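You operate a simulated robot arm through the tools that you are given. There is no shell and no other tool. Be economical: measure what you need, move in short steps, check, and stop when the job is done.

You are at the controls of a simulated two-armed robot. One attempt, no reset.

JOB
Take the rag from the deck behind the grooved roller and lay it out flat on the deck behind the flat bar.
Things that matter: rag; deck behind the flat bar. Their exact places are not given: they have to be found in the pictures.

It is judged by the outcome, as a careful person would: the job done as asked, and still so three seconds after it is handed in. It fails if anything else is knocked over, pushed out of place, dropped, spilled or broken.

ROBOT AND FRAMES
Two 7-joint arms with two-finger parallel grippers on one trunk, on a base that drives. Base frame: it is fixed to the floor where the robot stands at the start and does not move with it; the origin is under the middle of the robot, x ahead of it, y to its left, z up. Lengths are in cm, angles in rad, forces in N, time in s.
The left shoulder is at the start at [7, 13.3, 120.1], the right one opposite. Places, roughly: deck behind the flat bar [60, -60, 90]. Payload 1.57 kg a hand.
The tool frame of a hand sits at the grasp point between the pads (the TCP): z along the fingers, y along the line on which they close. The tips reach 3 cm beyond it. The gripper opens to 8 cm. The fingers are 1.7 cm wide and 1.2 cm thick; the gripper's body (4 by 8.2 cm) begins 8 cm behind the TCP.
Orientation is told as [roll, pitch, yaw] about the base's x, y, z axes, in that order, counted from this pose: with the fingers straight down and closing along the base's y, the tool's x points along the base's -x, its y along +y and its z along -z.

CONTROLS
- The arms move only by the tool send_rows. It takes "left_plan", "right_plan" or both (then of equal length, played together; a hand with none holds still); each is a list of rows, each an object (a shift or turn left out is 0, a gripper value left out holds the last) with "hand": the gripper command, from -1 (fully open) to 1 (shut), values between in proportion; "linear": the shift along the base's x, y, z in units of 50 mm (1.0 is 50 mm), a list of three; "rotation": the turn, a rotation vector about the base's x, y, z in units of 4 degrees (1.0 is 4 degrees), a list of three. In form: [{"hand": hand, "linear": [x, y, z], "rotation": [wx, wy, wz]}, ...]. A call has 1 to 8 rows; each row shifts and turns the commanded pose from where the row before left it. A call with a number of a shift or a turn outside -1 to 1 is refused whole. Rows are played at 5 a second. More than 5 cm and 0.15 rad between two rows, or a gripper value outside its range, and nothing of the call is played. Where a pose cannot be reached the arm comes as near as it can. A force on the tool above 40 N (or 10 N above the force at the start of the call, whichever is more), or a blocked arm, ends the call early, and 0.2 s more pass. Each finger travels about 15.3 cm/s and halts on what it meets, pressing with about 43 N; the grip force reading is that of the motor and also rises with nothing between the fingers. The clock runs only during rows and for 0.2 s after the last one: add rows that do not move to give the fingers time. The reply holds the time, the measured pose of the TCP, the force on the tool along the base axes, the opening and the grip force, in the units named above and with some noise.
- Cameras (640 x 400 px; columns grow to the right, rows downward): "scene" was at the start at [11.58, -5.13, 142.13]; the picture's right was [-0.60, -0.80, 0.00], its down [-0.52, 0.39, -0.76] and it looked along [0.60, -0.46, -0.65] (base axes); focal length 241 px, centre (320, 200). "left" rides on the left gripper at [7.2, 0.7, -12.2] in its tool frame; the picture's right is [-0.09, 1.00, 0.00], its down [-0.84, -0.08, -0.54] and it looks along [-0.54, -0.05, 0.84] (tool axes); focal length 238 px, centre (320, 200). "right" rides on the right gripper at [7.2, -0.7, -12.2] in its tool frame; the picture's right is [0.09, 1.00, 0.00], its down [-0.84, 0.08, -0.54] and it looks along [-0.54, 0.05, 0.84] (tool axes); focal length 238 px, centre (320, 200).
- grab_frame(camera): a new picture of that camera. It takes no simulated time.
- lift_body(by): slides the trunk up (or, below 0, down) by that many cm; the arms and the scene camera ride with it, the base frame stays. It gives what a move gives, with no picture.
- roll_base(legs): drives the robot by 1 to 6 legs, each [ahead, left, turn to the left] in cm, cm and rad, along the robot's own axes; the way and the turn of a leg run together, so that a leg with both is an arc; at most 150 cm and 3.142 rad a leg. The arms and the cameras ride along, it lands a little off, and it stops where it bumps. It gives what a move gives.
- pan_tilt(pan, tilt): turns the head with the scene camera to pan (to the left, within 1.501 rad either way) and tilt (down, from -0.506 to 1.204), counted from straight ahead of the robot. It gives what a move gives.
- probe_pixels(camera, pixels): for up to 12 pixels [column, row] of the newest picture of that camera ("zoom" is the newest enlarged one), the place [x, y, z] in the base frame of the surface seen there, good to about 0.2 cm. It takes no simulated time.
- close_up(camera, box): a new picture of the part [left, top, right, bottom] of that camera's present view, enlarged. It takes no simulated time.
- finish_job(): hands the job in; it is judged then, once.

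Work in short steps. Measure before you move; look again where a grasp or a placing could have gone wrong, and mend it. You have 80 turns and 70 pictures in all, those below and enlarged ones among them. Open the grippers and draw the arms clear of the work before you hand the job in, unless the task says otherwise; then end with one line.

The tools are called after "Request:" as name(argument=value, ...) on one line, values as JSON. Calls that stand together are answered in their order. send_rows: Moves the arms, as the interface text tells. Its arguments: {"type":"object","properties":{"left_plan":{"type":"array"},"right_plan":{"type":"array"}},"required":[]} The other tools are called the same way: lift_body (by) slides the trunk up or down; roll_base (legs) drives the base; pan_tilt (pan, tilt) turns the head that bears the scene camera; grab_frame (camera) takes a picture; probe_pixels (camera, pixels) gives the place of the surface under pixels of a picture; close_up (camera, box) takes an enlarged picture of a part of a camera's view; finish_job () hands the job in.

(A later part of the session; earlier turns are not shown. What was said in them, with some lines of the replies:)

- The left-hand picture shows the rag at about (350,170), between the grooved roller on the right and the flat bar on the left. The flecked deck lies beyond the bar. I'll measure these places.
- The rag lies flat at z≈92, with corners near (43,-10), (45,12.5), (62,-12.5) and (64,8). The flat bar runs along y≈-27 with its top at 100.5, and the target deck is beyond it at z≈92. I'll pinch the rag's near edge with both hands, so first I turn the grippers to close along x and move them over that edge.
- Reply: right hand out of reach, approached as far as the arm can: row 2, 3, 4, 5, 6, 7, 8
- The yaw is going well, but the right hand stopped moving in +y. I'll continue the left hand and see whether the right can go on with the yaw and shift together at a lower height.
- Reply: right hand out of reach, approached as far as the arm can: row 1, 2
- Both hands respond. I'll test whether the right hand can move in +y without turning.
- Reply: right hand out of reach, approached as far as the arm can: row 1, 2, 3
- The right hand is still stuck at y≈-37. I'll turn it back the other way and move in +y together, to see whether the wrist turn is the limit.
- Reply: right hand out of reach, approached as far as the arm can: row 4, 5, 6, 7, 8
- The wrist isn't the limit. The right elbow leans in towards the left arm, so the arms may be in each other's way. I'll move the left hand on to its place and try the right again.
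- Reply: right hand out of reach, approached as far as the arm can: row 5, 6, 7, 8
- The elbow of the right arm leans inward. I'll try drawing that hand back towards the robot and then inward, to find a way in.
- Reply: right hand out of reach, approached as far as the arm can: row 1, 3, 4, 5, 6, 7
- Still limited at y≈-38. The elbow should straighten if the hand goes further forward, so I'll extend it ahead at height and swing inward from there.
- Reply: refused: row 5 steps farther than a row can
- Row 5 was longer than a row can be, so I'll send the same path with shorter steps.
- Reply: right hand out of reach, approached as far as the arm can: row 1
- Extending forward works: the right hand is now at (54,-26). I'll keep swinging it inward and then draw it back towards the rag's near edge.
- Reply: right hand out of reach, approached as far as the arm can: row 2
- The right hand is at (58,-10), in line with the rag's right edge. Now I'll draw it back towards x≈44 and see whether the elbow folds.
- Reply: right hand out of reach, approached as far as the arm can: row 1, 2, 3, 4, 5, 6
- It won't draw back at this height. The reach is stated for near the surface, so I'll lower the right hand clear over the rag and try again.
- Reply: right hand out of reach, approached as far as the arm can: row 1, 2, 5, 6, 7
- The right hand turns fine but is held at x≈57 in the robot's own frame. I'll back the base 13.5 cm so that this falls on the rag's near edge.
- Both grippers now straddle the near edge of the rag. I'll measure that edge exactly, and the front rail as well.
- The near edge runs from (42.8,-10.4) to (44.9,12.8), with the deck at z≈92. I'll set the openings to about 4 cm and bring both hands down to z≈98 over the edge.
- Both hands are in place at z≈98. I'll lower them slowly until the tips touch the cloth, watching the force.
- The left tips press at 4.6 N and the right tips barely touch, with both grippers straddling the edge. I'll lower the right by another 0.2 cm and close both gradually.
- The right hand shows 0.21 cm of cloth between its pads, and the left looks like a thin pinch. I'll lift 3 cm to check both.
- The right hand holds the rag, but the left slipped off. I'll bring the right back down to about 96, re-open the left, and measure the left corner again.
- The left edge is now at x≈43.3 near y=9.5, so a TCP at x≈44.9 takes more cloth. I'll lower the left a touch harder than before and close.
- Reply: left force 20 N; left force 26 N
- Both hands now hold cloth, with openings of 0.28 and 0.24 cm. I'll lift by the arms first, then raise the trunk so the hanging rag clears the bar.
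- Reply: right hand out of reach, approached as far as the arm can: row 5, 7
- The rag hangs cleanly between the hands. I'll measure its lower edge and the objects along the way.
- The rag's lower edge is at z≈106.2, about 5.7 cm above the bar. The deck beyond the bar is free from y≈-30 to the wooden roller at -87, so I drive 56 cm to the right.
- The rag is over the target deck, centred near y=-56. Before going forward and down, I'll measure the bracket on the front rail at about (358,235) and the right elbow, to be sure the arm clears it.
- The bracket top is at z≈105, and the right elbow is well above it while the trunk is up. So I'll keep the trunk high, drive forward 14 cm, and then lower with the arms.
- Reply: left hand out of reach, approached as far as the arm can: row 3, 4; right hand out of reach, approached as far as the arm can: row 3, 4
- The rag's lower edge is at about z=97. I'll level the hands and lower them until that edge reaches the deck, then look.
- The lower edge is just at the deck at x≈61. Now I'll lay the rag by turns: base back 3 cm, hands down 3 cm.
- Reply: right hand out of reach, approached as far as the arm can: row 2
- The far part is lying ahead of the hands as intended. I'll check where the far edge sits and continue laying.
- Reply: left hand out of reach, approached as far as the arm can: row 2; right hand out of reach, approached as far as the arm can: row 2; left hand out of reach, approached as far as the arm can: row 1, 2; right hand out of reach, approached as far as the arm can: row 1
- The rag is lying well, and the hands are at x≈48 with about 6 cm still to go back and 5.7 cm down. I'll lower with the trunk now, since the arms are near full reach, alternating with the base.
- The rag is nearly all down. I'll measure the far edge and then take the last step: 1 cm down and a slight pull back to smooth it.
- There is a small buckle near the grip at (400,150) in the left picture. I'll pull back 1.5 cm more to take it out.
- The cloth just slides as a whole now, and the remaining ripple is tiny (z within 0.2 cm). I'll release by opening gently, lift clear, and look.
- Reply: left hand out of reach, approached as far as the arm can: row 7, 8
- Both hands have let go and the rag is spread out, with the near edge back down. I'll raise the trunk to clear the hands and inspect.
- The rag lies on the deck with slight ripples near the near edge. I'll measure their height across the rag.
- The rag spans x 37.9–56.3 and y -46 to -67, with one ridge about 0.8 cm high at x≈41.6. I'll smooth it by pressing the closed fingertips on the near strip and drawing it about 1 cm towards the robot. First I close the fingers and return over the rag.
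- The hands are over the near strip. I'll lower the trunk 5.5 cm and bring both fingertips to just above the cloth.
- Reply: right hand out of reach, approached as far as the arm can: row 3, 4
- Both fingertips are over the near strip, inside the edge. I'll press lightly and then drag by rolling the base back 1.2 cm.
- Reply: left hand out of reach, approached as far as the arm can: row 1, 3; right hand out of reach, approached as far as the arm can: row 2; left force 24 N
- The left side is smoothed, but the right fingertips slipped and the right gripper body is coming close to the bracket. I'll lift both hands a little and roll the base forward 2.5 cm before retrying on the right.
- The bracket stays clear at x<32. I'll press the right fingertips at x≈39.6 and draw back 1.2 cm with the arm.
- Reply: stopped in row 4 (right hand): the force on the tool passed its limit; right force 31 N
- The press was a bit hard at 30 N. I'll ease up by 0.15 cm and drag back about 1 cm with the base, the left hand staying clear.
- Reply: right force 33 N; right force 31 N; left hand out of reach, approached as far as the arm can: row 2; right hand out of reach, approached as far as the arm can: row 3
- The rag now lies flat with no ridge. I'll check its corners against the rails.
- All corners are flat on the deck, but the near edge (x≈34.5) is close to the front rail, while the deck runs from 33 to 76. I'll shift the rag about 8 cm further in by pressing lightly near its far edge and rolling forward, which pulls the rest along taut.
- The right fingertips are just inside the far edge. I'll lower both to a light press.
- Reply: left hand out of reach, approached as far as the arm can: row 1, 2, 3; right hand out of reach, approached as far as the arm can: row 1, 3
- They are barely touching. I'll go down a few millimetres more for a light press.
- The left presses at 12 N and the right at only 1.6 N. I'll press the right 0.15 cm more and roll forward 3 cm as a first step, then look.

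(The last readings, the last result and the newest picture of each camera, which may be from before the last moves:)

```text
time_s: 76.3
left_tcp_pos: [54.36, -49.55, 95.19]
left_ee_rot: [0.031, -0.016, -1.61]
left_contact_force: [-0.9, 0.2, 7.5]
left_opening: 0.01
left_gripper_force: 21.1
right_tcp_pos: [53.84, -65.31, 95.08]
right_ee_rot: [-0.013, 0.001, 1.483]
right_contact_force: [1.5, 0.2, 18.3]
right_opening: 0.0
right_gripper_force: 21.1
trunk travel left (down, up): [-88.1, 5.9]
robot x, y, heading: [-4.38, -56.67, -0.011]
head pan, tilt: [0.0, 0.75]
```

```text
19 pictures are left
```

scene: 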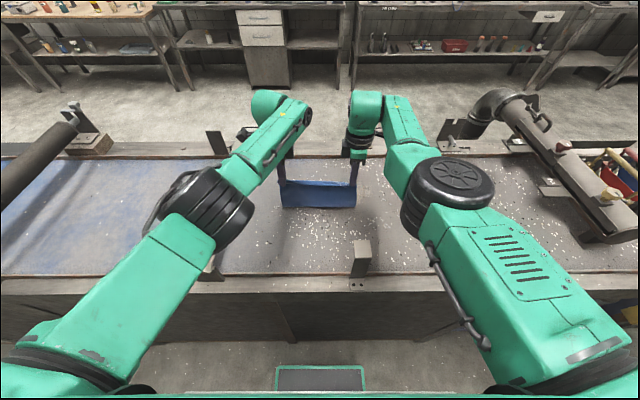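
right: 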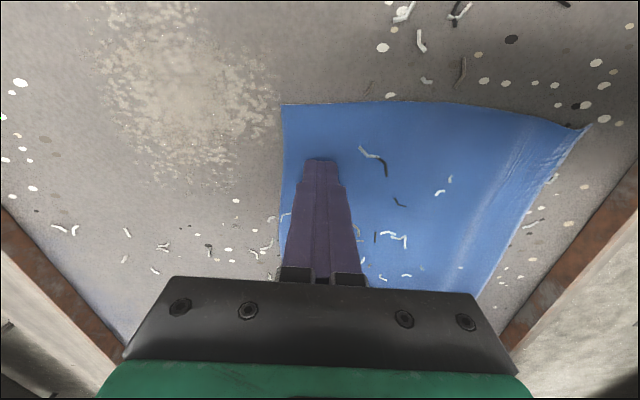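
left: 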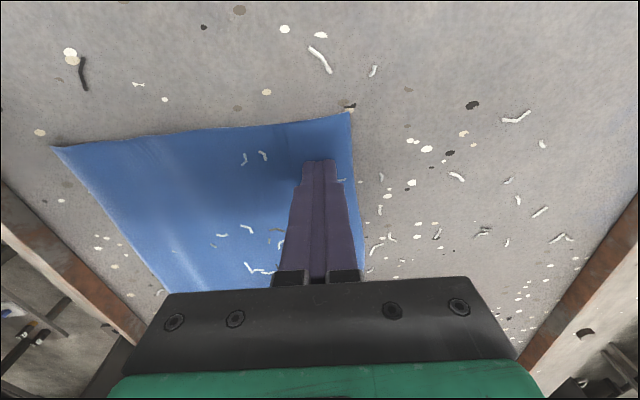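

The rag moved along and stayed flat. I'll roll another 5 cm, then lift the hands.

Request:
roll_base(legs=[[5, 0, 0]])

Request:
send_rows(left_plan=[{"linear": [0, 0, 0.2]}, {"linear": [0, 0, 0.4]}, {"linear": [0, 0, 0.4]}], right_plan=[{"linear": [0, 0, 0.2]}, {"linear": [0, 0, 0.6]}, {"linear": [0, 0, 0.8]}])

Request:
lift_body(by=5.8)

Request:
grab_frame(camera="right")

Request:
grab_frame(camera="left")

```text
time_s: 77.3
left_tcp_pos: [59.45, -49.66, 95.17]
left_ee_rot: [0.031, -0.013, -1.61]
left_contact_force: [-0.6, -0.2, 10.8]
left_opening: 0.01
left_gripper_force: 21.5
right_tcp_pos: [58.86, -65.44, 95.19]
right_ee_rot: [-0.012, -0.001, 1.485]
right_contact_force: [0.8, -0.2, 12.7]
right_opening: 0.01
right_gripper_force: 21.7
trunk travel left (down, up): [-88.1, 5.9]
robot x, y, heading: [0.53, -56.63, -0.008]
head pan, tilt: [0.0, 0.75]
```

```text
time_s: 78.1
left_tcp_pos: [59.5, -49.56, 99.97]
left_ee_rot: [0.027, -0.015, -1.611]
left_contact_force: [0.1, 0.4, 0.0]
left_opening: 0.02
left_gripper_force: 21.5
right_tcp_pos: [59.7, -65.12, 102.89]
right_ee_rot: [-0.002, -0.006, 1.48]
right_contact_force: [0.0, -0.9, -1.2]
right_opening: 0.01
right_gripper_force: 21.7
right hand out of reach, approached as far as the arm can: row 3
trunk travel left (down, up): [-88.1, 5.9]
robot x, y, heading: [0.22, -56.76, -0.007]
head pan, tilt: [0.0, 0.75]
```

```text
time_s: 79.1
left_tcp_pos: [59.68, -49.71, 105.75]
left_ee_rot: [0.024, -0.014, -1.613]
left_contact_force: [0.2, 0.3, -0.2]
left_opening: 0.0
left_gripper_force: 20.7
right_tcp_pos: [59.94, -65.21, 108.65]
right_ee_rot: [-0.006, -0.002, 1.483]
right_contact_force: [0.0, 0.3, -0.4]
right_opening: 0.0
right_gripper_force: 21.4
trunk travel left (down, up): [-93.9, 0.1]
robot x, y, heading: [0.49, -56.68, -0.008]
head pan, tilt: [0.0, 0.75]
```

```text
18 pictures are left
```

right: 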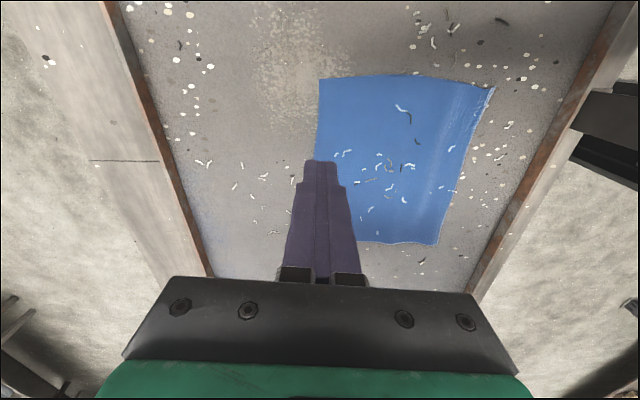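

```text
17 pictures are left
```

left: 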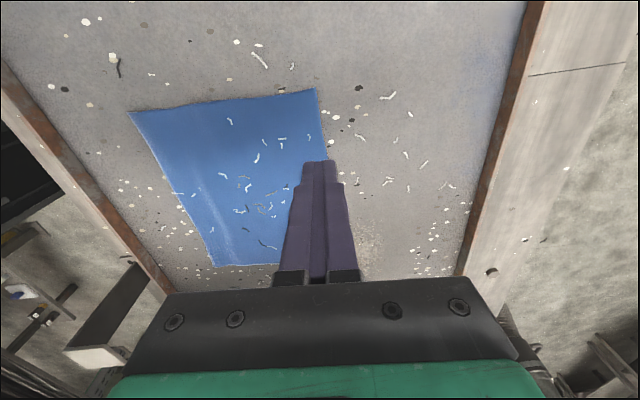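

The rag is flat and centred on the deck. I'll raise the hands to clear the bracket (top ≈105), open the grippers and back away.

Request:
send_rows(left_plan=[{"linear": [0, 0.2, 0.4]}, {"linear": [0, 0.2, 0.4]}, {"hand": -1}, {}, {}], right_plan=[{"linear": [0.1, 0, 0.5]}, {"linear": [0, 0, 0.5]}, {"hand": -1}, {}, {}])

```text
time_s: 80.3
left_tcp_pos: [59.66, -47.55, 109.68]
left_ee_rot: [0.028, -0.016, -1.612]
left_contact_force: [0.7, 0.4, -0.5]
left_opening: 8.01
left_gripper_force: 0.1
right_tcp_pos: [60.11, -65.38, 113.73]
right_ee_rot: [-0.005, -0.002, 1.483]
right_contact_force: [0.0, 1.1, 0.8]
right_opening: 7.98
right_gripper_force: 0.1
trunk travel left (down, up): [-93.9, 0.1]
robot x, y, heading: [0.85, -56.4, -0.016]
head pan, tilt: [0.0, 0.75]
```

The tips are now at 107 and 111, above everything on the way. I'll back off 45 cm and take a last look.

Request:
roll_base(legs=[[-45, 0, 0]])

Request:
close_up(camera="scene", box=[200, 100, 440, 250])

Request:
probe_pixels(camera="zoom", pixels=[[320, 170], [320, 190], [320, 200], [320, 210], [320, 215], [320, 220], [320, 225], [320, 230], [320, 235], [320, 240], [320, 245], [320, 250]])

```text
time_s: 83.0
left_tcp_pos: [15.13, -47.37, 109.53]
left_ee_rot: [0.025, -0.014, -1.618]
left_contact_force: [0.3, 0.4, 0.0]
left_opening: 8.02
left_gripper_force: 0.1
right_tcp_pos: [15.59, -65.05, 113.52]
right_ee_rot: [-0.004, -0.001, 1.474]
right_contact_force: [-1.2, -0.5, 0.3]
right_opening: 7.98
right_gripper_force: 0.0
trunk travel left (down, up): [-93.9, 0.1]
robot x, y, heading: [-44.14, -55.91, -0.022]
head pan, tilt: [0.0, 0.75]
```

```text
2.67 times, centred on (320, 175) of scene
```

zoom: 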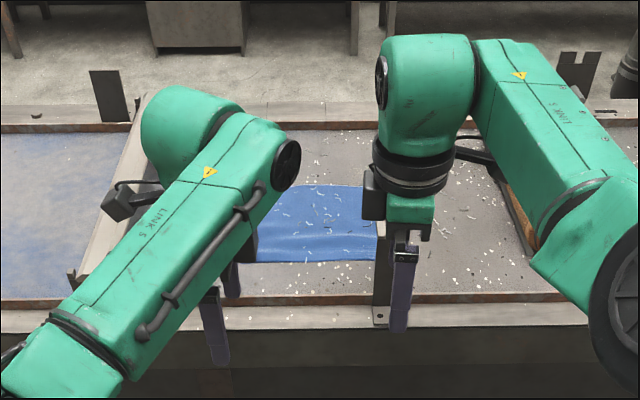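

```text
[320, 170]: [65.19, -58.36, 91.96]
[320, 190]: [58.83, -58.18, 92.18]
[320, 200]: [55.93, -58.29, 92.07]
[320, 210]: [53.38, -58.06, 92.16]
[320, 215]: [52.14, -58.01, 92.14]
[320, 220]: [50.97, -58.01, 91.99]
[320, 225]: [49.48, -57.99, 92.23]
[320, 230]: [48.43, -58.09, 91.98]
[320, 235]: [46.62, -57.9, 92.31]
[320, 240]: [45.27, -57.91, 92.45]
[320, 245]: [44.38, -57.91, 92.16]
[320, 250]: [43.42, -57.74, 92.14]
```

The rag lies flat at z≈92.0–92.5, from x≈42 to about 60 on the deck behind the flat bar. The bracket, bar and wooden roller are where they were, and the arms are clear and open, so I'm handing in.

Request:
finish_job()

```text
The job is handed in.
```

The rag is laid out flat on the deck behind the flat bar, both grippers are open and clear of the work, and I saw nothing else disturbed.
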